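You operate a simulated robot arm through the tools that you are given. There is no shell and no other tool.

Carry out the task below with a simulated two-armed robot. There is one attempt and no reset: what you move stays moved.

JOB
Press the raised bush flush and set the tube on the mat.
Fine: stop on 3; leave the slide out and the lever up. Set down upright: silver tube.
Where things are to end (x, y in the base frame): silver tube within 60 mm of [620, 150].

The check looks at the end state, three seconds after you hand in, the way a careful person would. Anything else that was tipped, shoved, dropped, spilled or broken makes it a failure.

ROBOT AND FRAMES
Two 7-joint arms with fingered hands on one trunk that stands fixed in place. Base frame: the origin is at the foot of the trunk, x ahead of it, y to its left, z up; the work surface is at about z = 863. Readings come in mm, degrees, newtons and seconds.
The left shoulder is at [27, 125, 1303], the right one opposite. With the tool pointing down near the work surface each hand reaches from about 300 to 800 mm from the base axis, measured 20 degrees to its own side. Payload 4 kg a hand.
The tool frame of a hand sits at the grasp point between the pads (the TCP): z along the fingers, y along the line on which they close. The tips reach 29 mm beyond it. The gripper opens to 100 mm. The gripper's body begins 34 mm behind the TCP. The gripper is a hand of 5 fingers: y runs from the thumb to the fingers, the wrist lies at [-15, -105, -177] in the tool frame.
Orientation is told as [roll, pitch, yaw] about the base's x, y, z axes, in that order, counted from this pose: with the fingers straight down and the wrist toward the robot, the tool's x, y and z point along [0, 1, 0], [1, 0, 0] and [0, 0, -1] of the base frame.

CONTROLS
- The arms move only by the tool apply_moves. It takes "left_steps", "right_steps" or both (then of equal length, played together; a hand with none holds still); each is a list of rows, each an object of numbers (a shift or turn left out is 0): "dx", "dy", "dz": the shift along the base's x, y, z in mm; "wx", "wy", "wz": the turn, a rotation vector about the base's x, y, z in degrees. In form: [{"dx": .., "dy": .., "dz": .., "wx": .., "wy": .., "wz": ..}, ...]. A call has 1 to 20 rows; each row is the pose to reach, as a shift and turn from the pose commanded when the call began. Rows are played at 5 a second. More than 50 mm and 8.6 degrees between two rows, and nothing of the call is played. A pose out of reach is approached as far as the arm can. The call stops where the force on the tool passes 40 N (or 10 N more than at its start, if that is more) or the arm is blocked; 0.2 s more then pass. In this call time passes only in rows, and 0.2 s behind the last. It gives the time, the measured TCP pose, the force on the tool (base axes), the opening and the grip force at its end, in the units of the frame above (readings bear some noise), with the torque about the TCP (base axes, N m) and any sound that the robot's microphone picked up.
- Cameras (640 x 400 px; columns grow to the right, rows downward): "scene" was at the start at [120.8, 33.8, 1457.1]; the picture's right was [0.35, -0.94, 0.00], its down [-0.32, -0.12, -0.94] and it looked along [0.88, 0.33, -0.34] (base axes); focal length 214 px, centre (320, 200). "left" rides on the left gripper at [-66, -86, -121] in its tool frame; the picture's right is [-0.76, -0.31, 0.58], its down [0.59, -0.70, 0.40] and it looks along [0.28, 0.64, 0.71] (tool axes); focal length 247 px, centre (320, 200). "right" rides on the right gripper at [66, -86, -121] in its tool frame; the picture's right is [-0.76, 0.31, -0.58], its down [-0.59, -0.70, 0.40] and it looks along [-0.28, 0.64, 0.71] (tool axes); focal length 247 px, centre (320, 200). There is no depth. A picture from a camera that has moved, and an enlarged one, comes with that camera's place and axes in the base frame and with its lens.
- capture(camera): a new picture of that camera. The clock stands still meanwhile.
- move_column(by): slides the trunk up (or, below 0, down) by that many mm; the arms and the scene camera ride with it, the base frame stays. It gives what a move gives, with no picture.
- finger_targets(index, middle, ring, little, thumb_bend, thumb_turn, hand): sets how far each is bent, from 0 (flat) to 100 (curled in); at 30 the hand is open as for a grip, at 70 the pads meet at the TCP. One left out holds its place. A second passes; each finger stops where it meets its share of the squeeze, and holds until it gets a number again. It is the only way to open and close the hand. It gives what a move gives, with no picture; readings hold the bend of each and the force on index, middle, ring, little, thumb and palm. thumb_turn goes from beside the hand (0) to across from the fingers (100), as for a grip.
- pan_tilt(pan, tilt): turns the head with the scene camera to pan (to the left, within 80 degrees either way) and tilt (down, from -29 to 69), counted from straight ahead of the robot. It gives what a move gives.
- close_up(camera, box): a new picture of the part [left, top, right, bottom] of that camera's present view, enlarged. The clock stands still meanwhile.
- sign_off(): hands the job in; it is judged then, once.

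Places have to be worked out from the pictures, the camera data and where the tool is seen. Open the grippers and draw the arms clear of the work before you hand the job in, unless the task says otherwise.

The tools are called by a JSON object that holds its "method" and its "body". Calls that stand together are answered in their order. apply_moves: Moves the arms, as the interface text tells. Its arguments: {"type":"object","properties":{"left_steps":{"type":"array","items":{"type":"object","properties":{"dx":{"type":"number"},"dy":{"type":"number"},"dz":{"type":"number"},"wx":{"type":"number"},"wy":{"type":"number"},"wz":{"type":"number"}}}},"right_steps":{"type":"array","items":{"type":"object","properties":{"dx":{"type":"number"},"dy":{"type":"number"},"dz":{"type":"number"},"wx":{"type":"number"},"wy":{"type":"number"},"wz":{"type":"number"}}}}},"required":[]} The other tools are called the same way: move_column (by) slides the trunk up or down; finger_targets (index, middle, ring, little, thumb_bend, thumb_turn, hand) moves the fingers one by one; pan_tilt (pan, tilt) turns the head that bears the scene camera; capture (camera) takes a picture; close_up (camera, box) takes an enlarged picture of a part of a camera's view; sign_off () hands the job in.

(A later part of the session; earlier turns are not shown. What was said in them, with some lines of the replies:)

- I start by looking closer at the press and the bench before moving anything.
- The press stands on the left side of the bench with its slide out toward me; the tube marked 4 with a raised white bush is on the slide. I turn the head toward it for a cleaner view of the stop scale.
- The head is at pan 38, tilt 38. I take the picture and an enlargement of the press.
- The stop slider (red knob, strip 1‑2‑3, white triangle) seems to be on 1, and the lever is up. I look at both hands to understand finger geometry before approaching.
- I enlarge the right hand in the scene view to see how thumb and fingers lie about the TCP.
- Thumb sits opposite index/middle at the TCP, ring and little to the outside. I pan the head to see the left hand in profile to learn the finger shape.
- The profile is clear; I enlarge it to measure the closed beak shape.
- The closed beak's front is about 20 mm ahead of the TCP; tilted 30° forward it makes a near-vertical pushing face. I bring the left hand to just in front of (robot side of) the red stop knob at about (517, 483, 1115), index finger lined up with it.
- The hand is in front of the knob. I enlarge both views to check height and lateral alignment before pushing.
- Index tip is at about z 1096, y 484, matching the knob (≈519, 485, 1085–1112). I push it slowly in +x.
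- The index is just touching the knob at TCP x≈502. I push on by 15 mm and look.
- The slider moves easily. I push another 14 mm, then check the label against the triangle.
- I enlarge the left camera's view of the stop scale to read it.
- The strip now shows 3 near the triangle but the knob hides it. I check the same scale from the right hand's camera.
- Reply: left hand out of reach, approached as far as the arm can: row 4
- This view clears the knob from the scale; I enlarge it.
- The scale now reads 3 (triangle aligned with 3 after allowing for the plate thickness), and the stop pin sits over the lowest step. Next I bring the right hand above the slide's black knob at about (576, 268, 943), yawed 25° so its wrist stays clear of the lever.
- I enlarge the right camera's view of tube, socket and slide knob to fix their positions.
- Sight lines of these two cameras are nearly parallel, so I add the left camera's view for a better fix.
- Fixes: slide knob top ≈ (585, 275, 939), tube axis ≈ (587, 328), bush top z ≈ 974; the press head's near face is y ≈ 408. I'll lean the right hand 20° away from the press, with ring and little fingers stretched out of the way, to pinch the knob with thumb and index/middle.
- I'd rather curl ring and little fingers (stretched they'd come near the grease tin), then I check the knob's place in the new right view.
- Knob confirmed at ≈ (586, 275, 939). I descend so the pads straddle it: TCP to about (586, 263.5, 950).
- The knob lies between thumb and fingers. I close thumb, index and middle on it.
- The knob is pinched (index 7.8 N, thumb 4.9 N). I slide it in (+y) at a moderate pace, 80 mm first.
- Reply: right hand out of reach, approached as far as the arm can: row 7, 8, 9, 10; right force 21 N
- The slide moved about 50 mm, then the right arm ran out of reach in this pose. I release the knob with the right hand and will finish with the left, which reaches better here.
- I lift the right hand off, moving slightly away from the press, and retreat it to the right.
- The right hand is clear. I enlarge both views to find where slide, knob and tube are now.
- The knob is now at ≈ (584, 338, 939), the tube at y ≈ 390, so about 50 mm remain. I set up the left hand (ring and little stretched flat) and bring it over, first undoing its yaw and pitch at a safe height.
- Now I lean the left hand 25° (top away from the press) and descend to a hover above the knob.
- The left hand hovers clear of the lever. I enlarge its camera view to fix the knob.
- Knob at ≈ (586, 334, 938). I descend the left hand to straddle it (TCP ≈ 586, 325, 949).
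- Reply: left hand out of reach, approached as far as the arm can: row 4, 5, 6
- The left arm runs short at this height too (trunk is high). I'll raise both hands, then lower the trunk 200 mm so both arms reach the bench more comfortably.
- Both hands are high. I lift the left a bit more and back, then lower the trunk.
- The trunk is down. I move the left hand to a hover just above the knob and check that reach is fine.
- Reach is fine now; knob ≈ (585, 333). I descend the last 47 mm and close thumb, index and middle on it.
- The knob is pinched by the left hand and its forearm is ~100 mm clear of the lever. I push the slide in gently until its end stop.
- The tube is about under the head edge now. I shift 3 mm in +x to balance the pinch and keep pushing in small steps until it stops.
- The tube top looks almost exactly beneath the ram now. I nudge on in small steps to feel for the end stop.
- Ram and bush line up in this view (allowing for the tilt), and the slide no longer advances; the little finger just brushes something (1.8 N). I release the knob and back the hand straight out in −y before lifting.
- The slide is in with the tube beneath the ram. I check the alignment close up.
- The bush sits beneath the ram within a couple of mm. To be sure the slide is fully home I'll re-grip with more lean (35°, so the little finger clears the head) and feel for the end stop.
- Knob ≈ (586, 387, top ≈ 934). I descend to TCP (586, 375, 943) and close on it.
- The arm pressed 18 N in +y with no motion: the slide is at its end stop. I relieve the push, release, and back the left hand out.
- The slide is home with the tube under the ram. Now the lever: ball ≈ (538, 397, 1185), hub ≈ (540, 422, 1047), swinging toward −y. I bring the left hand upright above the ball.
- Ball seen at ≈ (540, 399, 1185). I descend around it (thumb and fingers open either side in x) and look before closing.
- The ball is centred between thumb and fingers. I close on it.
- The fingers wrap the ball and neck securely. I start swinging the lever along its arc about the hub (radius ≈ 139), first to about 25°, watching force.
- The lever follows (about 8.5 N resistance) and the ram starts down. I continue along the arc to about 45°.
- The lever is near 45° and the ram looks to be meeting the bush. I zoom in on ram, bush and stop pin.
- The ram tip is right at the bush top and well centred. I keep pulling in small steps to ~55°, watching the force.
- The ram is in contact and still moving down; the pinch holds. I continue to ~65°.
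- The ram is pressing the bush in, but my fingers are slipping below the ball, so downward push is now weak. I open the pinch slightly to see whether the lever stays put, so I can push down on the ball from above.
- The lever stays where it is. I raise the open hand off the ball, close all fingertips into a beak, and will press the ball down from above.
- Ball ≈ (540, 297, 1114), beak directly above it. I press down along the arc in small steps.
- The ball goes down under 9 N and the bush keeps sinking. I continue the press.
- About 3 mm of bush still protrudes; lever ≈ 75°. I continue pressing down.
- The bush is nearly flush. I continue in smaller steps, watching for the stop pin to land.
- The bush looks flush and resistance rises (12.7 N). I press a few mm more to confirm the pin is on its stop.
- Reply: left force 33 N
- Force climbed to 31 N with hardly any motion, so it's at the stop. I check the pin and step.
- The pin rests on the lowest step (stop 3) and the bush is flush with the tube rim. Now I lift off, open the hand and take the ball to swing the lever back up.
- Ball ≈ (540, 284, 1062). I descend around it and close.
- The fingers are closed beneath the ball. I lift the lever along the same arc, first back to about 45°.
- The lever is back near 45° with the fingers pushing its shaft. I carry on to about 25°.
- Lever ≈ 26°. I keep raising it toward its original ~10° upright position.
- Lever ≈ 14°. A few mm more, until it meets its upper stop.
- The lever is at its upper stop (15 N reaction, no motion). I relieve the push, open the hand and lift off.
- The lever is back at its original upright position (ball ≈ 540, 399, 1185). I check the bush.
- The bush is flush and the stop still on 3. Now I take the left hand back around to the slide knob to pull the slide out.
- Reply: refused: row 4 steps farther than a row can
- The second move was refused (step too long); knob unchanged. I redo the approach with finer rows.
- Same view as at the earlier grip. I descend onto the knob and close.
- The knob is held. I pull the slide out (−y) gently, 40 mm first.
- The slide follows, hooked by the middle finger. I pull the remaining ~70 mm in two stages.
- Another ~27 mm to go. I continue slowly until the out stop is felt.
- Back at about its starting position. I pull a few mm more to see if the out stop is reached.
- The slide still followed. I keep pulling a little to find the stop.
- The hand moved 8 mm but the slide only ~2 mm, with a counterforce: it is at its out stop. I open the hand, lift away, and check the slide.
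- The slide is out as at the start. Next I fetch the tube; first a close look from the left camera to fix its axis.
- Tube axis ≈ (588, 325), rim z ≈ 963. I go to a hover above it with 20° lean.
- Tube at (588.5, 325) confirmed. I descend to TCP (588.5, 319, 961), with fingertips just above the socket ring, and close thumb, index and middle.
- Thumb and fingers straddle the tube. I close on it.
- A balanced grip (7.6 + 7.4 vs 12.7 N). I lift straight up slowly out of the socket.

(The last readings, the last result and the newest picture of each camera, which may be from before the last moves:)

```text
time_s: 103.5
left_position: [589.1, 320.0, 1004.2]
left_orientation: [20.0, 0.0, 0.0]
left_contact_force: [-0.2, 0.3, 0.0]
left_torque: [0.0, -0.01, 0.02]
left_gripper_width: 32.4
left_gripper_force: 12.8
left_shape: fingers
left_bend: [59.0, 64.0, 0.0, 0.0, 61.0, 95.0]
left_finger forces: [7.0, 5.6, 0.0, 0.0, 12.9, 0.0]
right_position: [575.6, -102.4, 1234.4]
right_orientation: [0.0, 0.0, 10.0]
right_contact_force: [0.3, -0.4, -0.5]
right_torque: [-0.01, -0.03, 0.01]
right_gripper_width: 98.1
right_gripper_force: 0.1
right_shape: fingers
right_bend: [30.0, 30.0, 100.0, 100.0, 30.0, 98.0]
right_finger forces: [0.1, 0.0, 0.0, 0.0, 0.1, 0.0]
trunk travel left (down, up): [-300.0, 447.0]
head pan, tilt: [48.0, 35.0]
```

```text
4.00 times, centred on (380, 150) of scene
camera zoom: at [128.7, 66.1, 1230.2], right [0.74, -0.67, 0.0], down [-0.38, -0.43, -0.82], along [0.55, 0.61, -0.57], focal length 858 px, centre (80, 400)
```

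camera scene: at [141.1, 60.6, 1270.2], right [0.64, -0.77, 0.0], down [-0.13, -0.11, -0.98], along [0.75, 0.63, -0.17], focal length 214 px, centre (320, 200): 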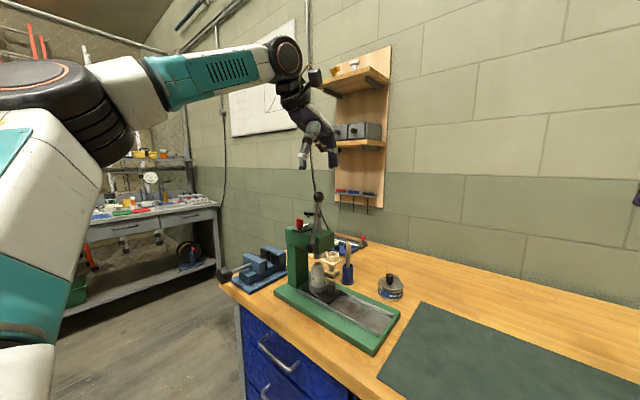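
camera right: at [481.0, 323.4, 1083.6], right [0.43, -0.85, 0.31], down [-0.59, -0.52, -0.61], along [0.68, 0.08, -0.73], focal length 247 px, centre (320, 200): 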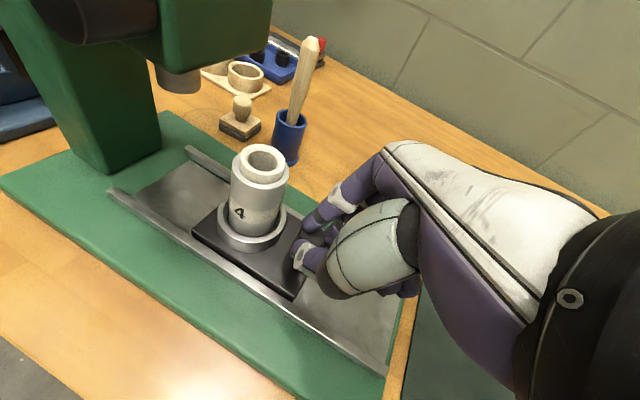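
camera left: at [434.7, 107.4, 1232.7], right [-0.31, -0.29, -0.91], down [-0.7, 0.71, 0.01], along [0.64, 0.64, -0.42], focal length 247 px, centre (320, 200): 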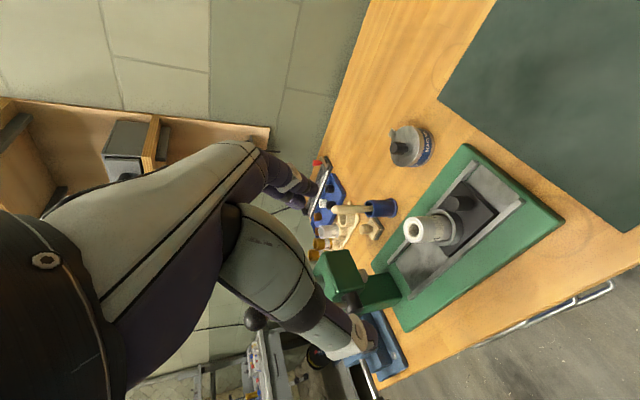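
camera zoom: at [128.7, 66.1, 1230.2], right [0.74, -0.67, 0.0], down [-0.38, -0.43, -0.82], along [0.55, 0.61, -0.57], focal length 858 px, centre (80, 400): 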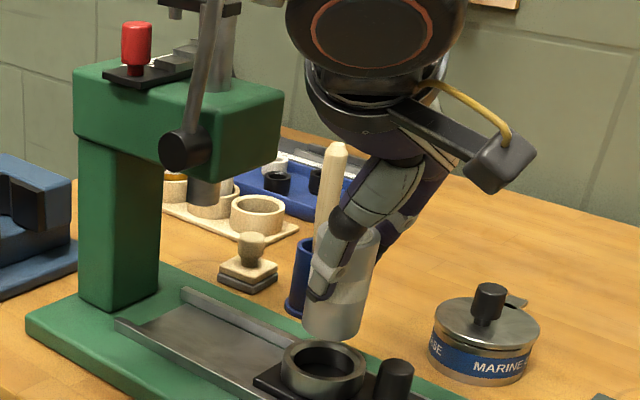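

The tube is out of the socket and held upright; its rim is about level with the TCP and its foot ≈ 75 mm lower. I raise it another 45 mm and carry it over the mat to above (620, 150).

{"method": "apply_moves", "body": {"left_steps": [{"dz": 20}, {"dz": 45}, {"dx": 5, "dy": -25, "dz": 50}, {"dx": 10, "dy": -55, "dz": 50}, {"dx": 16, "dy": -85, "dz": 50}, {"dx": 22, "dy": -115, "dz": 50}, {"dx": 28, "dy": -145, "dz": 50}, {"dx": 31, "dy": -168, "dz": 45}, {"dx": 31.5, "dy": -176, "dz": 35}]}}

{"method": "pan_tilt", "body": {"pan": 20, "tilt": 30}}

{"method": "capture", "body": {"camera": "scene"}}

{"method": "capture", "body": {"camera": "left"}}

```text
time_s: 105.5
left_position: [622.7, 143.9, 1040.2]
left_orientation: [20.1, 0.1, 0.0]
left_contact_force: [0.7, -0.5, -1.6]
left_torque: [-0.01, 0.0, 0.0]
left_gripper_width: 32.3
left_gripper_force: 12.7
left_shape: fingers
left_bend: [59.0, 64.0, 0.0, 0.0, 61.0, 95.0]
left_finger forces: [6.9, 5.6, 0.0, 0.0, 12.7, 0.0]
right_position: [575.3, -104.2, 1234.5]
right_orientation: [0.0, 0.0, 10.0]
right_contact_force: [0.4, -0.3, 0.8]
right_torque: [0.01, 0.0, -0.04]
right_gripper_width: 98.4
right_gripper_force: 0.1
right_shape: fingers
right_bend: [30.0, 30.0, 100.0, 100.0, 30.0, 98.0]
right_finger forces: [0.1, 0.1, 0.0, 0.0, 0.0, 0.0]
trunk travel left (down, up): [-300.0, 447.0]
head pan, tilt: [48.0, 35.0]
```

```text
time_s: 106.4
left_position: [623.1, 143.3, 1042.3]
left_orientation: [20.0, 0.0, 0.0]
left_contact_force: [-0.8, -0.5, -1.0]
left_torque: [0.01, 0.01, -0.01]
left_gripper_width: 32.5
left_gripper_force: 12.6
left_shape: fingers
left_bend: [59.0, 64.0, 0.0, 0.0, 61.0, 95.0]
left_finger forces: [6.8, 5.6, 0.0, 0.1, 12.7, 0.1]
right_position: [575.1, -102.9, 1234.7]
right_orientation: [-0.1, 0.0, 10.0]
right_contact_force: [-0.3, 0.9, 0.4]
right_torque: [-0.04, -0.03, 0.01]
right_gripper_width: 98.4
right_gripper_force: 0.0
right_shape: fingers
right_bend: [30.0, 30.0, 100.0, 100.0, 30.0, 98.0]
right_finger forces: [0.1, 0.1, 0.1, 0.0, 0.0, 0.0]
trunk travel left (down, up): [-300.0, 447.0]
head pan, tilt: [20.0, 30.0]
```

```text
taken
camera scene: at [154.9, 31.7, 1237.9], right [0.34, -0.94, 0.0], down [-0.47, -0.17, -0.87], along [0.81, 0.3, -0.5], focal length 214 px, centre (320, 200)
```

scene: 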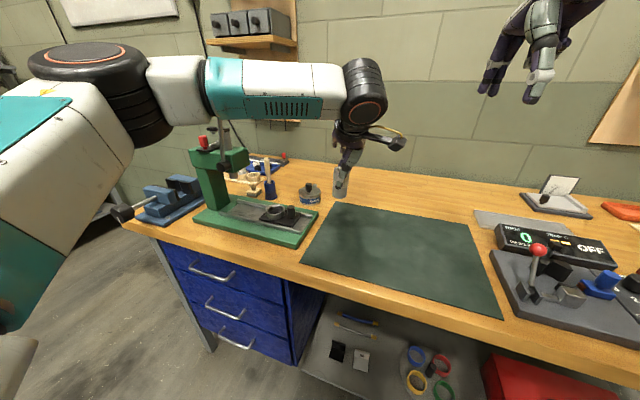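

```text
taken
camera left: at [536.9, 40.7, 1131.3], right [-0.31, -0.51, -0.8], down [-0.7, 0.69, -0.17], along [0.64, 0.51, -0.57], focal length 247 px, centre (320, 200)
```

left: 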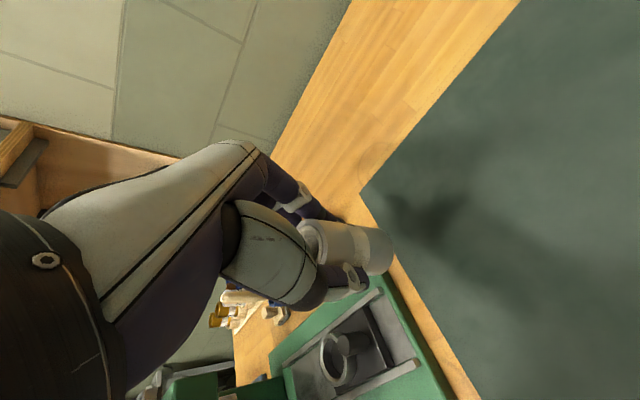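

The tube is above the mat at about (622, 149), well inside the mat's left edge. I check it's vertical before lowering.

{"method": "close_up", "body": {"camera": "scene", "box": [310, 140, 380, 240]}}

{"method": "apply_moves", "body": {"left_steps": [{"dz": -25}, {"dz": -50}, {"dz": -70}, {"dz": -82}]}}

{"method": "close_up", "body": {"camera": "scene", "box": [300, 170, 380, 250]}}

{"method": "close_up", "body": {"camera": "left", "box": [250, 150, 500, 390]}}

```text
4.00 times, centred on (345, 190) of scene
camera zoom: at [154.9, 31.7, 1237.9], right [0.34, -0.94, 0.0], down [-0.47, -0.17, -0.87], along [0.81, 0.3, -0.5], focal length 858 px, centre (220, 240)
```

zoom: 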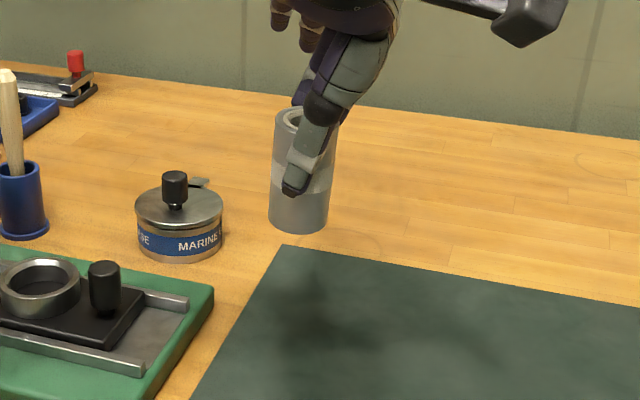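

```text
time_s: 107.4
left_position: [620.7, 144.1, 957.7]
left_orientation: [19.9, 0.0, 0.1]
left_contact_force: [0.6, 1.0, 0.0]
left_torque: [0.01, -0.01, 0.0]
left_gripper_width: 32.7
left_gripper_force: 12.5
left_shape: fingers
left_bend: [59.0, 64.0, 0.0, 0.0, 61.0, 95.0]
left_finger forces: [6.9, 5.6, 0.0, 0.0, 12.7, 0.0]
right_position: [576.2, -103.1, 1234.0]
right_orientation: [0.0, 0.0, 9.9]
right_contact_force: [0.6, 0.2, -0.4]
right_torque: [0.05, 0.0, -0.03]
right_gripper_width: 98.5
right_gripper_force: 0.1
right_shape: fingers
right_bend: [30.0, 30.0, 100.0, 100.0, 30.0, 98.0]
right_finger forces: [0.1, 0.0, 0.0, 0.0, 0.1, 0.0]
trunk travel left (down, up): [-300.0, 447.0]
head pan, tilt: [20.0, 30.0]
```

```text
5.00 times, centred on (340, 210) of scene
camera zoom: at [155.0, 31.7, 1237.9], right [0.34, -0.94, 0.0], down [-0.47, -0.17, -0.87], along [0.81, 0.3, -0.5], focal length 1072 px, centre (220, 150)
```

zoom: 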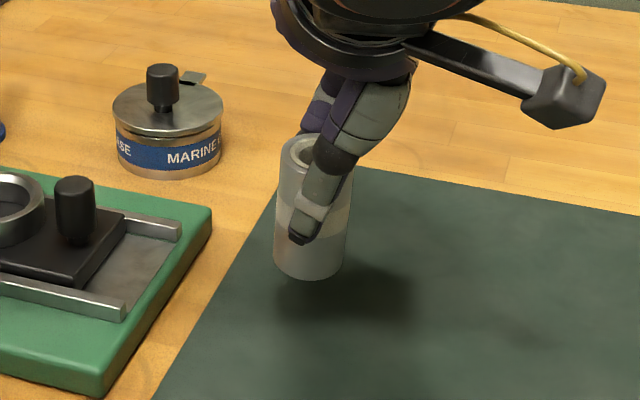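

```text
1.67 times, centred on (375, 270) of left
camera zoom: at [534.5, 41.0, 1048.4], right [-0.31, -0.51, -0.8], down [-0.7, 0.69, -0.17], along [0.64, 0.51, -0.57], focal length 412 px, centre (228, 83)
```

zoom: 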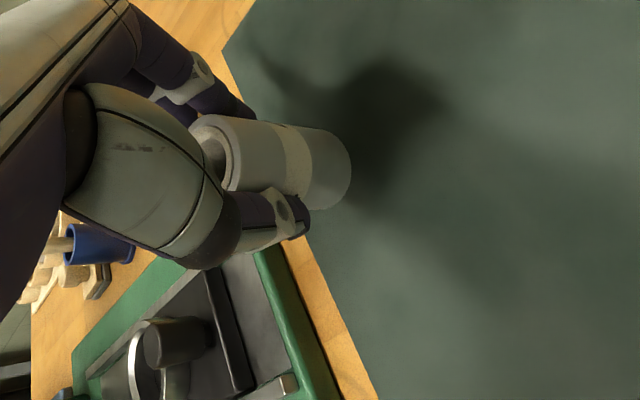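

The tube hangs vertical, its foot about 15–25 mm above the mat. I lower in small steps watching the vertical force.

{"method": "apply_moves", "body": {"left_steps": [{"dz": -3}, {"dz": -6}, {"dz": -9}]}}

{"method": "close_up", "body": {"camera": "scene", "box": [310, 190, 370, 240]}}

```text
time_s: 108.2
left_position: [619.0, 142.8, 948.1]
left_orientation: [20.0, 0.1, -0.1]
left_contact_force: [-0.8, 0.2, -0.7]
left_torque: [-0.02, 0.0, -0.01]
left_gripper_width: 32.4
left_gripper_force: 12.2
left_shape: fingers
left_bend: [59.0, 64.0, 0.0, 0.0, 61.0, 95.0]
left_finger forces: [6.9, 5.6, 0.0, 0.1, 12.7, 0.0]
right_position: [575.5, -101.9, 1233.6]
right_orientation: [-0.1, 0.0, 10.0]
right_contact_force: [-0.3, -0.9, 0.2]
right_torque: [-0.02, -0.01, 0.02]
right_gripper_width: 98.4
right_gripper_force: 0.1
right_shape: fingers
right_bend: [30.0, 30.0, 100.0, 100.0, 30.0, 98.0]
right_finger forces: [0.0, 0.1, 0.0, 0.0, 0.0, 0.1]
trunk travel left (down, up): [-300.0, 447.0]
head pan, tilt: [20.0, 30.0]
```

```text
8.00 times, centred on (340, 215) of scene
camera zoom: at [155.0, 31.6, 1237.9], right [0.34, -0.94, 0.0], down [-0.47, -0.17, -0.87], along [0.81, 0.3, -0.5], focal length 1716 px, centre (160, 80)
```

zoom: 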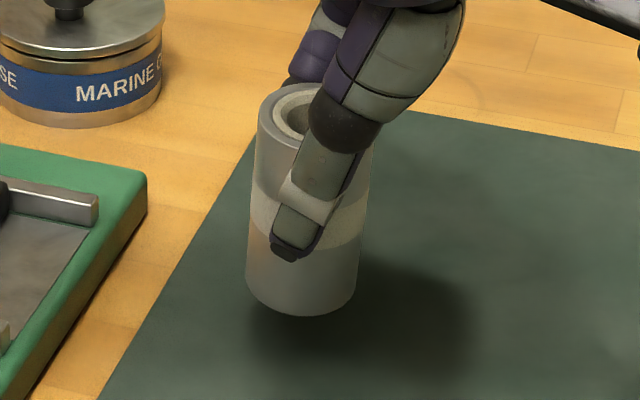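

The foot is still ~12–15 mm up by my estimate. I go down in 2 mm rows; the call will reveal contact.

{"method": "apply_moves", "body": {"left_steps": [{"dz": -2}, {"dz": -4}, {"dz": -6}, {"dz": -8}]}}

{"method": "close_up", "body": {"camera": "scene", "box": [310, 190, 370, 240]}}

```text
time_s: 109.2
left_position: [620.4, 143.0, 939.5]
left_orientation: [19.9, -0.1, -0.1]
left_contact_force: [0.5, 0.0, -0.7]
left_torque: [-0.02, -0.01, 0.01]
left_gripper_width: 32.5
left_gripper_force: 12.5
left_shape: fingers
left_bend: [59.0, 64.0, 0.0, 0.0, 61.0, 95.0]
left_finger forces: [7.0, 5.6, 0.1, 0.0, 12.7, 0.0]
right_position: [575.1, -102.6, 1236.1]
right_orientation: [0.0, 0.0, 10.0]
right_contact_force: [0.8, -0.5, -0.2]
right_torque: [-0.03, 0.01, 0.0]
right_gripper_width: 98.4
right_gripper_force: 0.0
right_shape: fingers
right_bend: [30.0, 30.0, 100.0, 100.0, 30.0, 98.0]
right_finger forces: [0.0, 0.1, 0.1, 0.0, 0.1, 0.1]
trunk travel left (down, up): [-300.0, 447.0]
head pan, tilt: [20.0, 30.0]
```

```text
8.00 times, centred on (340, 215) of scene
camera zoom: at [155.0, 31.6, 1237.9], right [0.34, -0.94, 0.0], down [-0.47, -0.17, -0.87], along [0.81, 0.3, -0.5], focal length 1716 px, centre (160, 80)
```

zoom: 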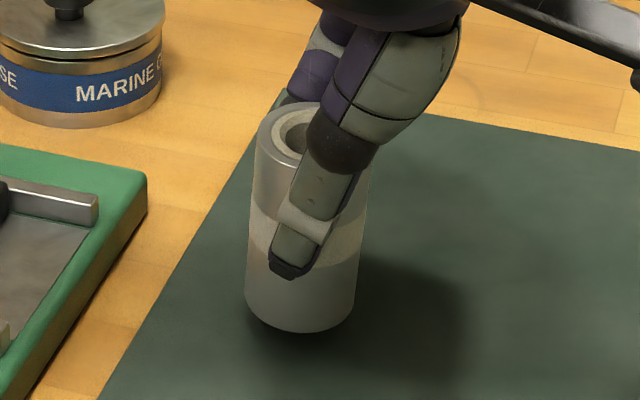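

No contact yet; the shadow gap is nearly closed. I continue in 1 mm rows.

{"method": "apply_moves", "body": {"left_steps": [{"dz": -1}, {"dz": -2}, {"dz": -3}, {"dz": -4}]}}

{"method": "close_up", "body": {"camera": "scene", "box": [310, 190, 370, 240]}}

```text
time_s: 110.2
left_position: [621.2, 144.5, 935.2]
left_orientation: [20.0, 0.0, -0.1]
left_contact_force: [0.0, 0.5, -0.5]
left_torque: [-0.03, 0.0, 0.04]
left_gripper_width: 32.3
left_gripper_force: 12.3
left_shape: fingers
left_bend: [59.0, 64.0, 0.0, 0.0, 61.0, 95.0]
left_finger forces: [6.9, 5.6, 0.0, 0.0, 12.7, 0.1]
right_position: [575.9, -103.1, 1234.5]
right_orientation: [0.1, 0.0, 10.0]
right_contact_force: [0.7, 0.1, -0.5]
right_torque: [-0.01, -0.01, -0.01]
right_gripper_width: 98.5
right_gripper_force: 0.1
right_shape: fingers
right_bend: [30.0, 30.0, 100.0, 100.0, 30.0, 98.0]
right_finger forces: [0.0, 0.0, 0.1, 0.0, 0.0, 0.1]
trunk travel left (down, up): [-300.0, 447.0]
head pan, tilt: [20.0, 30.0]
```

```text
8.00 times, centred on (340, 215) of scene
camera zoom: at [155.0, 31.6, 1237.9], right [0.34, -0.94, 0.0], down [-0.47, -0.17, -0.87], along [0.81, 0.3, -0.5], focal length 1716 px, centre (160, 80)
```

zoom: 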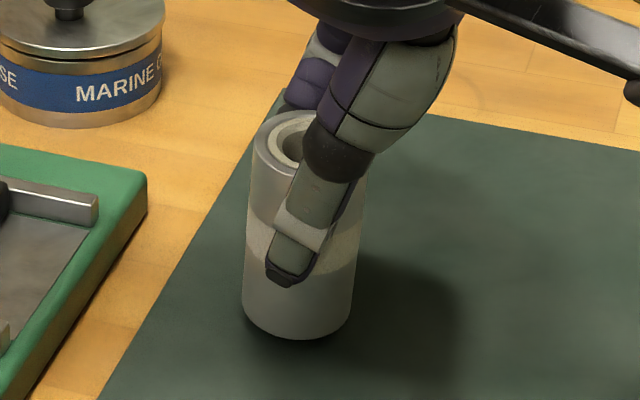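

Still no contact force. Another few 1 mm rows.

{"method": "apply_moves", "body": {"left_steps": [{"dz": -1}, {"dz": -2}, {"dz": -3}]}}

{"method": "close_up", "body": {"camera": "scene", "box": [310, 190, 370, 240]}}

```text
time_s: 111.0
left_position: [619.6, 144.4, 931.6]
left_orientation: [19.8, 0.0, 0.0]
left_contact_force: [0.0, -0.5, 0.1]
left_torque: [0.02, -0.02, 0.04]
left_gripper_width: 32.3
left_gripper_force: 12.5
left_shape: fingers
left_bend: [59.0, 64.0, 0.0, 0.0, 61.0, 95.0]
left_finger forces: [6.9, 5.7, 0.0, 0.0, 12.7, 0.0]
right_position: [576.5, -103.1, 1234.8]
right_orientation: [-0.1, 0.1, 10.0]
right_contact_force: [0.0, -0.1, 0.2]
right_torque: [0.01, 0.03, 0.02]
right_gripper_width: 98.3
right_gripper_force: 0.2
right_shape: fingers
right_bend: [30.0, 30.0, 100.0, 100.0, 30.0, 98.0]
right_finger forces: [0.0, 0.1, 0.0, 0.1, 0.0, 0.0]
trunk travel left (down, up): [-300.0, 447.0]
head pan, tilt: [20.0, 30.0]
```

```text
8.00 times, centred on (340, 215) of scene
camera zoom: at [155.0, 31.6, 1237.9], right [0.34, -0.94, 0.0], down [-0.47, -0.17, -0.87], along [0.81, 0.3, -0.5], focal length 1716 px, centre (160, 80)
```

zoom: 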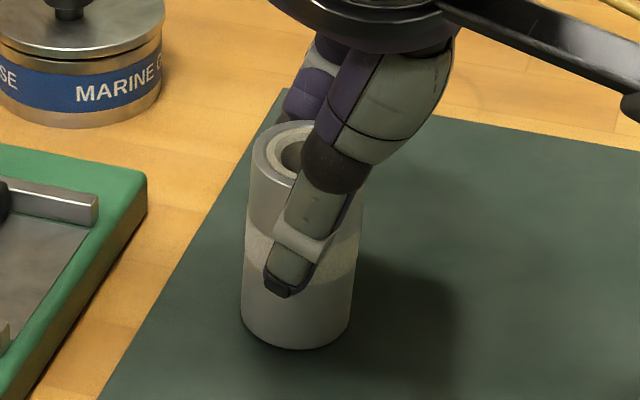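

Almost down. Three more 1 mm rows.

{"method": "apply_moves", "body": {"left_steps": [{"dz": -1}, {"dz": -2}, {"dz": -3}]}}

{"method": "close_up", "body": {"camera": "scene", "box": [310, 190, 370, 240]}}

```text
time_s: 111.8
left_position: [619.1, 144.0, 929.6]
left_orientation: [19.9, 0.0, -0.1]
left_contact_force: [-0.1, 0.0, 0.2]
left_torque: [-0.01, 0.02, -0.02]
left_gripper_width: 32.4
left_gripper_force: 13.3
left_shape: fingers
left_bend: [59.0, 64.0, 0.0, 0.0, 61.0, 95.0]
left_finger forces: [7.0, 5.8, 0.0, 0.0, 12.7, 0.0]
right_position: [576.1, -103.6, 1235.3]
right_orientation: [-0.1, 0.0, 9.9]
right_contact_force: [0.9, 0.2, -0.5]
right_torque: [-0.01, -0.01, 0.05]
right_gripper_width: 98.4
right_gripper_force: 0.1
right_shape: fingers
right_bend: [30.0, 30.0, 100.0, 100.0, 30.0, 98.0]
right_finger forces: [0.1, 0.0, 0.0, 0.1, 0.0, 0.1]
trunk travel left (down, up): [-300.0, 447.0]
head pan, tilt: [20.0, 30.0]
```

```text
8.00 times, centred on (340, 215) of scene
camera zoom: at [154.9, 31.6, 1238.0], right [0.34, -0.94, 0.0], down [-0.47, -0.17, -0.87], along [0.81, 0.3, -0.5], focal length 1716 px, centre (160, 80)
```

zoom: 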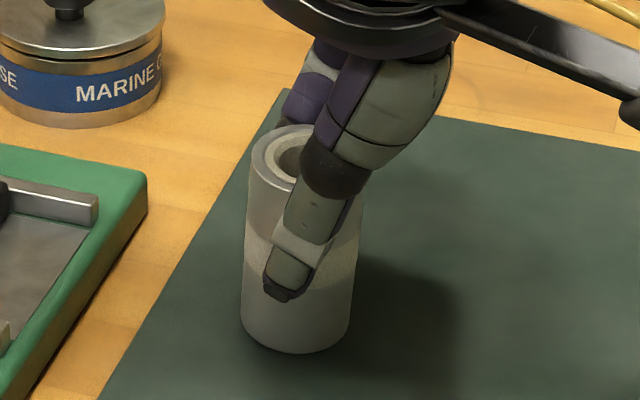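

Very near or just touching. Two more 1 mm rows to feel firm contact.

{"method": "apply_moves", "body": {"left_steps": [{"dz": -1}, {"dz": -2}]}}

{"method": "close_up", "body": {"camera": "scene", "box": [310, 190, 370, 240]}}

```text
time_s: 112.4
left_position: [619.7, 145.2, 930.1]
left_orientation: [20.0, -0.1, -0.1]
left_contact_force: [1.0, 0.2, 5.2]
left_torque: [0.01, 0.05, -0.01]
left_gripper_width: 32.3
left_gripper_force: 13.2
left_shape: fingers
left_bend: [59.0, 64.0, 0.0, 0.0, 61.0, 95.0]
left_finger forces: [7.6, 6.4, 0.0, 0.0, 12.7, 0.0]
right_position: [574.5, -103.0, 1234.5]
right_orientation: [0.0, 0.0, 10.0]
right_contact_force: [0.0, 0.4, -0.5]
right_torque: [-0.01, -0.02, -0.06]
right_gripper_width: 98.5
right_gripper_force: 0.0
right_shape: fingers
right_bend: [30.0, 30.0, 100.0, 100.0, 30.0, 98.0]
right_finger forces: [0.1, 0.1, 0.0, 0.1, 0.0, 0.0]
trunk travel left (down, up): [-300.0, 447.0]
head pan, tilt: [20.0, 30.0]
```

```text
8.00 times, centred on (340, 215) of scene
camera zoom: at [154.5, 31.5, 1238.1], right [0.34, -0.94, 0.0], down [-0.47, -0.17, -0.87], along [0.81, 0.3, -0.5], focal length 1716 px, centre (160, 80)
```

zoom: 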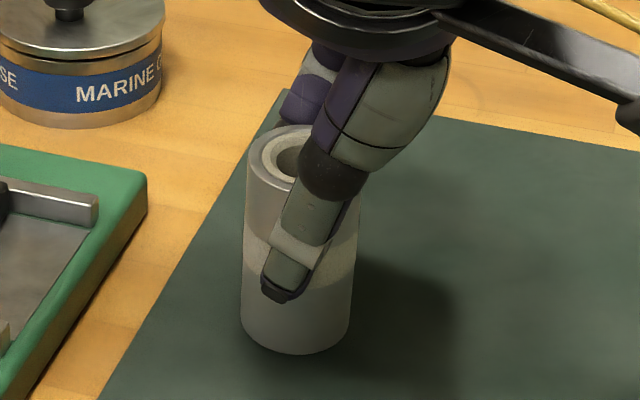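

Firm contact at 5 N: the tube stands on the mat. I release gradually.

{"method": "finger_targets", "body": {"hand": "left", "index": 54, "middle": 58, "thumb_bend": 55}}

{"method": "finger_targets", "body": {"hand": "left", "index": 30, "middle": 30, "thumb_bend": 30}}

{"method": "close_up", "body": {"camera": "scene", "box": [300, 170, 380, 250]}}

{"method": "close_up", "body": {"camera": "left", "box": [250, 150, 500, 390]}}

```text
time_s: 113.4
left_position: [619.9, 144.2, 929.5]
left_orientation: [20.1, 0.0, 0.0]
left_contact_force: [0.7, 0.5, 0.2]
left_torque: [0.0, -0.02, 0.03]
left_gripper_width: 38.8
left_gripper_force: 0.1
left_shape: fingers
left_bend: [54.0, 57.0, 0.0, 0.0, 55.0, 97.0]
left_finger forces: [0.0, 0.0, 0.0, 0.0, 0.0, 0.1]
right_position: [577.3, -102.7, 1233.8]
right_orientation: [0.0, 0.0, 9.9]
right_contact_force: [-0.3, -0.3, 0.8]
right_torque: [-0.05, -0.03, 0.01]
right_gripper_width: 98.4
right_gripper_force: 0.0
right_shape: fingers
right_bend: [30.0, 30.0, 100.0, 100.0, 30.0, 98.0]
right_finger forces: [0.0, 0.0, 0.0, 0.0, 0.0, 0.0]
trunk travel left (down, up): [-300.0, 447.0]
head pan, tilt: [20.0, 30.0]
```

```text
time_s: 114.4
left_position: [619.5, 144.5, 928.1]
left_orientation: [20.0, -0.1, -0.1]
left_contact_force: [-0.7, -0.8, -0.3]
left_torque: [0.02, -0.01, -0.03]
left_gripper_width: 98.4
left_gripper_force: 0.0
left_shape: fingers
left_bend: [30.0, 30.0, 0.0, 0.0, 30.0, 97.0]
left_finger forces: [0.1, 0.1, 0.1, 0.0, 0.1, 0.1]
right_position: [576.0, -102.6, 1234.6]
right_orientation: [0.0, 0.0, 10.0]
right_contact_force: [0.3, -0.6, -0.1]
right_torque: [0.03, 0.0, 0.02]
right_gripper_width: 98.1
right_gripper_force: 0.1
right_shape: fingers
right_bend: [30.0, 30.0, 100.0, 100.0, 30.0, 98.0]
right_finger forces: [0.0, 0.0, 0.0, 0.1, 0.1, 0.0]
trunk travel left (down, up): [-300.0, 447.0]
head pan, tilt: [20.0, 30.0]
```

```text
5.00 times, centred on (340, 210) of scene
camera zoom: at [154.9, 31.6, 1238.0], right [0.34, -0.94, 0.0], down [-0.47, -0.17, -0.87], along [0.81, 0.3, -0.5], focal length 1072 px, centre (220, 150)
```

zoom: 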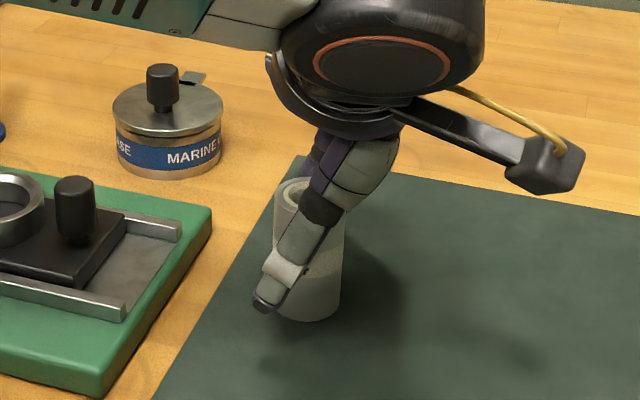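

```text
1.67 times, centred on (375, 270) of left
camera zoom: at [534.0, 43.1, 1019.3], right [-0.31, -0.51, -0.8], down [-0.7, 0.69, -0.17], along [0.64, 0.51, -0.57], focal length 412 px, centre (228, 83)
```

zoom: 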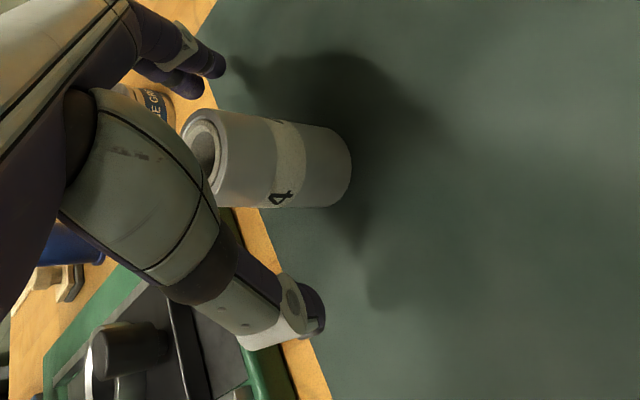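

The tube stands upright on the mat by itself. I lift the left hand straight up and then draw back.

{"method": "apply_moves", "body": {"left_steps": [{"dz": 15}, {"dz": 40}, {"dz": 75}, {"dz": 115}, {"dz": 160}, {"dz": 200, "dx": -20}, {"dz": 235, "dx": -50}, {"dz": 260, "dx": -90, "dy": 10, "wx": -5}, {"dz": 280, "dx": -130, "dy": 30, "wx": -10}, {"dz": 300, "dx": -165, "dy": 55, "wx": -15}, {"dz": 310, "dx": -195, "dy": 85, "wx": -20}]}}

{"method": "apply_moves", "body": {"right_steps": [{"dx": -35, "dz": 15}, {"dx": -70, "dy": -15, "dz": 30}, {"dx": -105, "dy": -35, "dz": 40}, {"dx": -140, "dy": -55, "dz": 50}]}}

{"method": "capture", "body": {"camera": "scene"}}

{"method": "capture", "body": {"camera": "left"}}

```text
time_s: 116.8
left_position: [424.5, 228.1, 1238.3]
left_orientation: [-0.1, 0.0, -0.1]
left_contact_force: [0.0, -0.3, 0.3]
left_torque: [0.0, 0.0, -0.03]
left_gripper_width: 98.8
left_gripper_force: 0.1
left_shape: fingers
left_bend: [30.0, 30.0, 0.0, 0.0, 30.0, 98.0]
left_finger forces: [0.0, 0.0, 0.0, 0.0, 0.0, 0.1]
right_position: [574.4, -100.7, 1235.3]
right_orientation: [0.0, -0.1, 10.1]
right_contact_force: [-0.1, 1.1, 1.0]
right_torque: [-0.01, -0.01, -0.01]
right_gripper_width: 98.3
right_gripper_force: 0.0
right_shape: fingers
right_bend: [30.0, 30.0, 100.0, 100.0, 30.0, 98.0]
right_finger forces: [0.0, 0.0, 0.0, 0.0, 0.0, 0.0]
trunk travel left (down, up): [-300.0, 447.0]
head pan, tilt: [20.0, 30.0]
```

```text
time_s: 117.8
left_position: [424.8, 226.8, 1238.6]
left_orientation: [0.0, 0.1, 0.0]
left_contact_force: [-0.2, -0.1, 0.1]
left_torque: [0.01, -0.01, -0.02]
left_gripper_width: 98.7
left_gripper_force: 0.1
left_shape: fingers
left_bend: [30.0, 30.0, 0.0, 0.0, 30.0, 98.0]
left_finger forces: [0.0, 0.0, 0.0, 0.1, 0.0, 0.1]
right_position: [432.6, -156.8, 1285.9]
right_orientation: [0.0, -0.1, 10.0]
right_contact_force: [0.1, 0.4, -0.9]
right_torque: [-0.05, 0.03, -0.01]
right_gripper_width: 98.4
right_gripper_force: 0.1
right_shape: fingers
right_bend: [30.0, 30.0, 100.0, 100.0, 30.0, 98.0]
right_finger forces: [0.1, 0.0, 0.0, 0.0, 0.0, 0.0]
trunk travel left (down, up): [-300.0, 447.0]
head pan, tilt: [20.0, 30.0]
```

```text
taken
camera scene: at [154.2, 31.3, 1238.1], right [0.34, -0.94, 0.0], down [-0.47, -0.17, -0.87], along [0.81, 0.3, -0.5], focal length 214 px, centre (320, 200)
```

scene: 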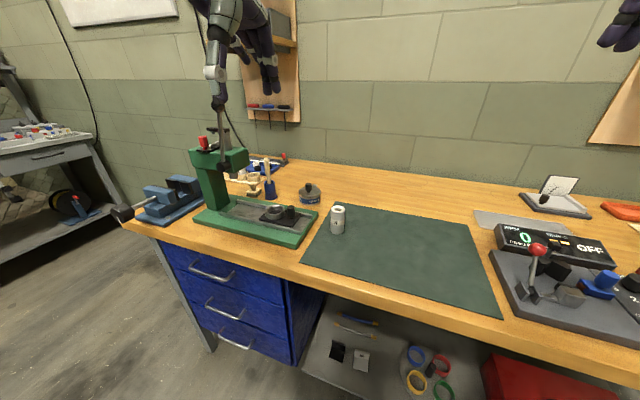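

```text
taken
camera left: at [339.4, 161.7, 1358.3], right [-0.31, -0.76, -0.58], down [-0.7, 0.59, -0.4], along [0.64, 0.28, -0.71], focal length 247 px, centre (320, 200)
```

left: 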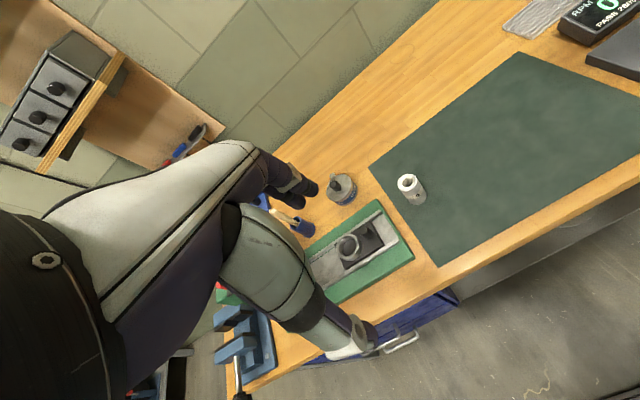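

Everything looks in place. I verify tube, press, stop and lever in close-ups.

{"method": "close_up", "body": {"camera": "scene", "box": [310, 190, 370, 250]}}

{"method": "close_up", "body": {"camera": "scene", "box": [180, 110, 330, 260]}}

{"method": "close_up", "body": {"camera": "scene", "box": [185, 115, 265, 185]}}

{"method": "close_up", "body": {"camera": "left", "box": [380, 150, 450, 220]}}

```text
6.67 times, centred on (340, 220) of scene
camera zoom: at [154.2, 31.3, 1238.1], right [0.34, -0.94, 0.0], down [-0.47, -0.17, -0.87], along [0.81, 0.3, -0.5], focal length 1430 px, centre (187, 67)
```

zoom: 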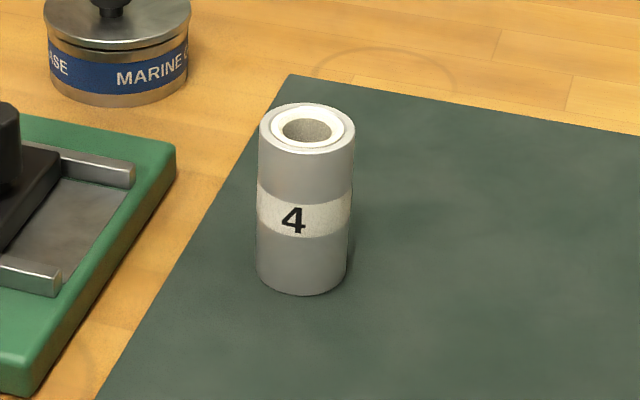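

```text
2.67 times, centred on (255, 185) of scene
camera zoom: at [154.2, 31.3, 1238.1], right [0.34, -0.94, 0.0], down [-0.47, -0.17, -0.87], along [0.81, 0.3, -0.5], focal length 572 px, centre (493, 240)
```

zoom: 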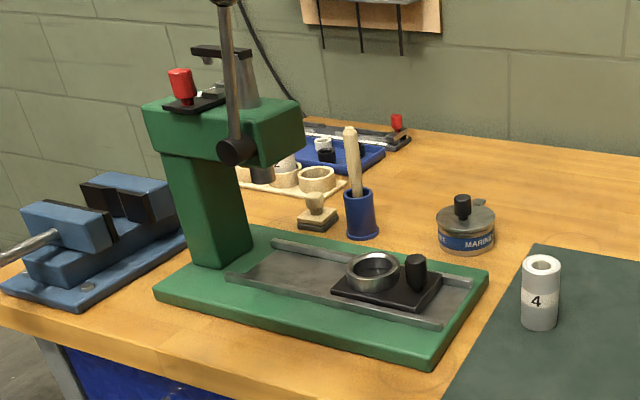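

```text
5.71 times, centred on (225, 150) of scene
camera zoom: at [154.2, 31.3, 1238.1], right [0.34, -0.94, 0.0], down [-0.47, -0.17, -0.87], along [0.81, 0.3, -0.5], focal length 1226 px, centre (863, 486)
```

zoom: 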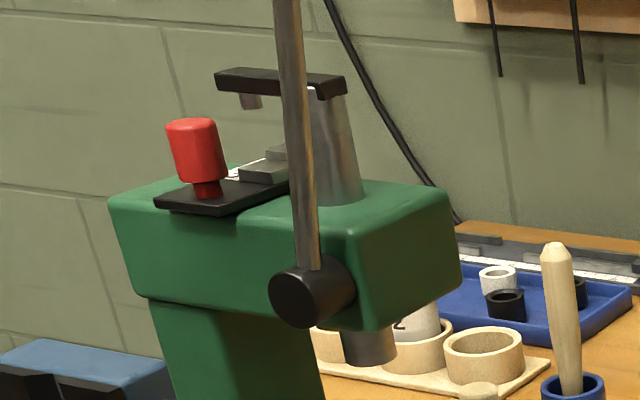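

```text
5.71 times, centred on (415, 185) of left
camera zoom: at [339.4, 161.7, 1358.3], right [-0.31, -0.76, -0.58], down [-0.7, 0.59, -0.4], along [0.64, 0.28, -0.71], focal length 1411 px, centre (-223, 286)
```

zoom: 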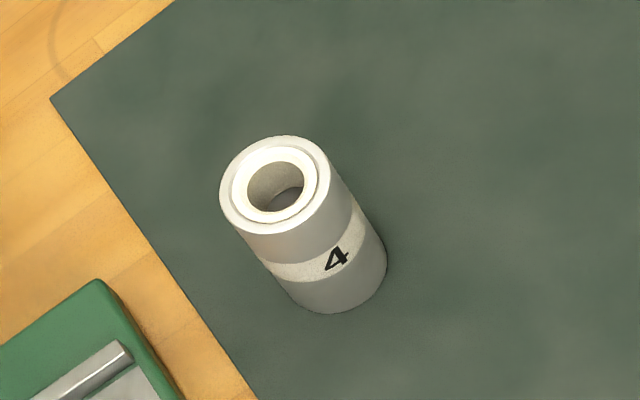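

Tube upright on the mat with a flush bush; slide out, lever up, neighbours untouched. As a last check I move the left hand high over to the left to read the stop scale again, and set all fingers open.

{"method": "finger_targets", "body": {"hand": "right", "ring": 30, "little": 30}}

{"method": "finger_targets", "body": {"hand": "left", "ring": 30, "little": 30}}

{"method": "apply_moves", "body": {"left_steps": [{"dz": 30, "dx": -15}, {"dz": 60, "dx": -30}, {"dz": 80, "dx": -45, "dy": 25}, {"dz": 90, "dx": -55, "dy": 65}, {"dz": 90, "dx": -60, "dy": 110}, {"dz": 90, "dx": -60, "dy": 155}, {"dz": 90, "dx": -60, "dy": 200}, {"dz": 90, "dx": -60, "dy": 245}, {"dz": 90, "dx": -60, "dy": 290}, {"dz": 90, "dx": -60, "dy": 330}]}}

{"method": "capture", "body": {"camera": "left"}}

```text
time_s: 118.8
left_position: [426.5, 226.9, 1237.2]
left_orientation: [0.0, 0.0, -0.1]
left_contact_force: [0.2, -0.3, -0.5]
left_torque: [0.03, -0.01, 0.02]
left_gripper_width: 98.6
left_gripper_force: 0.1
left_shape: fingers
left_bend: [30.0, 30.0, 0.0, 0.0, 30.0, 98.0]
left_finger forces: [0.0, 0.1, 0.0, 0.0, 0.0, 0.0]
right_position: [433.5, -157.4, 1283.1]
right_orientation: [0.0, -0.1, 10.0]
right_contact_force: [-0.6, -0.8, 0.1]
right_torque: [-0.03, 0.0, -0.01]
right_gripper_width: 98.5
right_gripper_force: 0.0
right_shape: fingers
right_bend: [30.0, 30.0, 30.0, 30.0, 30.0, 98.0]
right_finger forces: [0.0, 0.1, 0.1, 0.0, 0.1, 0.1]
trunk travel left (down, up): [-300.0, 447.0]
head pan, tilt: [20.0, 30.0]
```

```text
time_s: 119.8
left_position: [425.8, 227.7, 1238.1]
left_orientation: [-0.1, 0.0, 0.0]
left_contact_force: [-0.8, -0.1, 0.1]
left_torque: [0.01, 0.02, 0.0]
left_gripper_width: 98.6
left_gripper_force: 0.1
left_shape: fingers
left_bend: [30.0, 30.0, 30.0, 30.0, 30.0, 98.0]
left_finger forces: [0.0, 0.0, 0.0, 0.0, 0.0, 0.1]
right_position: [433.5, -156.9, 1285.4]
right_orientation: [0.1, 0.0, 10.1]
right_contact_force: [-0.2, 0.1, 0.2]
right_torque: [0.0, 0.0, -0.01]
right_gripper_width: 98.3
right_gripper_force: 0.1
right_shape: fingers
right_bend: [30.0, 30.0, 30.0, 30.0, 30.0, 98.0]
right_finger forces: [0.0, 0.1, 0.0, 0.1, 0.0, 0.0]
trunk travel left (down, up): [-300.0, 447.0]
head pan, tilt: [20.0, 30.0]
```

```text
time_s: 122.0
left_position: [371.4, 560.3, 1328.1]
left_orientation: [-0.1, 0.1, -0.1]
left_contact_force: [0.7, 0.6, 0.5]
left_torque: [-0.01, -0.02, -0.02]
left_gripper_width: 98.5
left_gripper_force: 0.1
left_shape: fingers
left_bend: [30.0, 30.0, 30.0, 30.0, 30.0, 98.0]
left_finger forces: [0.0, 0.0, 0.0, 0.0, 0.0, 0.0]
right_position: [434.2, -156.0, 1285.4]
right_orientation: [0.0, -0.1, 9.9]
right_contact_force: [0.7, 0.8, 0.3]
right_torque: [-0.07, -0.02, 0.05]
right_gripper_width: 98.4
right_gripper_force: 0.1
right_shape: fingers
right_bend: [30.0, 30.0, 30.0, 30.0, 30.0, 98.0]
right_finger forces: [0.0, 0.0, 0.1, 0.0, 0.0, 0.0]
trunk travel left (down, up): [-300.0, 447.0]
head pan, tilt: [20.0, 30.0]
```

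```text
taken
camera left: at [285.6, 494.6, 1449.0], right [-0.31, -0.76, -0.58], down [-0.7, 0.59, -0.4], along [0.64, 0.28, -0.71], focal length 247 px, centre (320, 200)
```

left: 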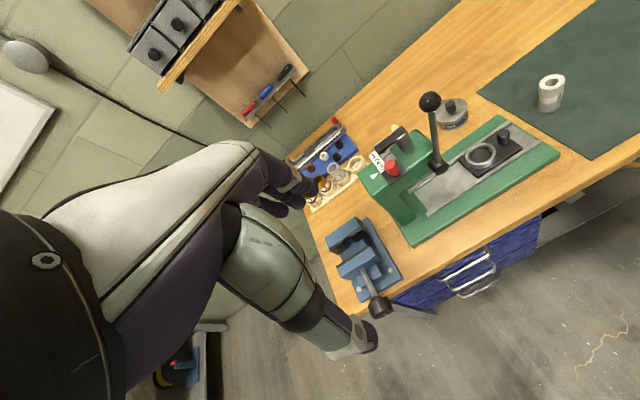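

I enlarge the stop scale and the whole bench from here.

{"method": "close_up", "body": {"camera": "left", "box": [350, 120, 430, 200]}}

{"method": "close_up", "body": {"camera": "left", "box": [290, 60, 600, 260]}}

```text
5.00 times, centred on (390, 160) of left
camera zoom: at [285.6, 494.6, 1449.0], right [-0.31, -0.76, -0.58], down [-0.7, 0.59, -0.4], along [0.64, 0.28, -0.71], focal length 1235 px, centre (-30, 400)
```

zoom: 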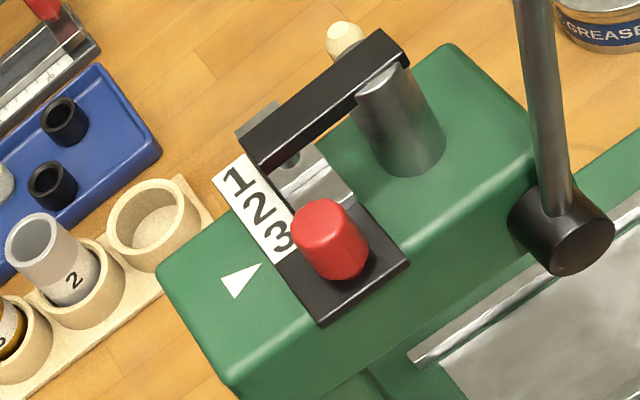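

```text
2.00 times, centred on (445, 160) of left
camera zoom: at [285.6, 494.6, 1449.0], right [-0.31, -0.76, -0.58], down [-0.7, 0.59, -0.4], along [0.64, 0.28, -0.71], focal length 494 px, centre (70, 280)
```

zoom: 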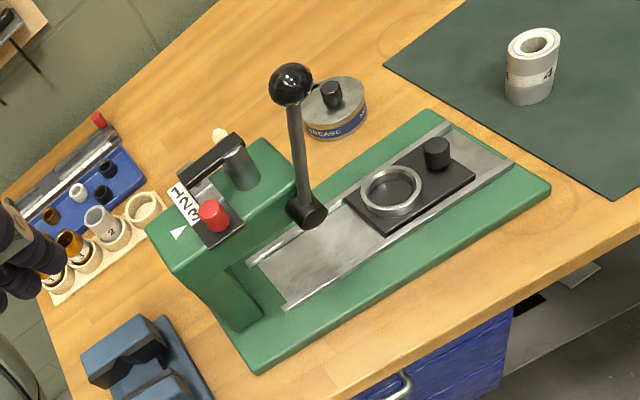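

The triangle points at 3, slide is out, lever is up, the tube stands upright near (620, 150) with a flush bush, and both hands are open and clear. I hand the job in.

{"method": "sign_off", "body": {}}

```text
The job is handed in.
```

The bush is pressed flush, and the silver tube stands upright on the mat at about (620, 150). I have handed the job in.

- **Press:** The stop reads 3, within about 1 mm of the mark. The pin landed on the lowest step when I pressed. The slide is out at its end stop and the lever is back up where it started.
- **Surroundings:** In the final pictures nothing else on the bench looked tipped or moved. While I pushed the slide in, the left little finger brushed something, probably the underside of the press head, with about 3 N. I saw no change from it.
- **Arms:** Both hands are open and drawn clear of the work. I lowered the trunk 200 mm for reach and left it there.
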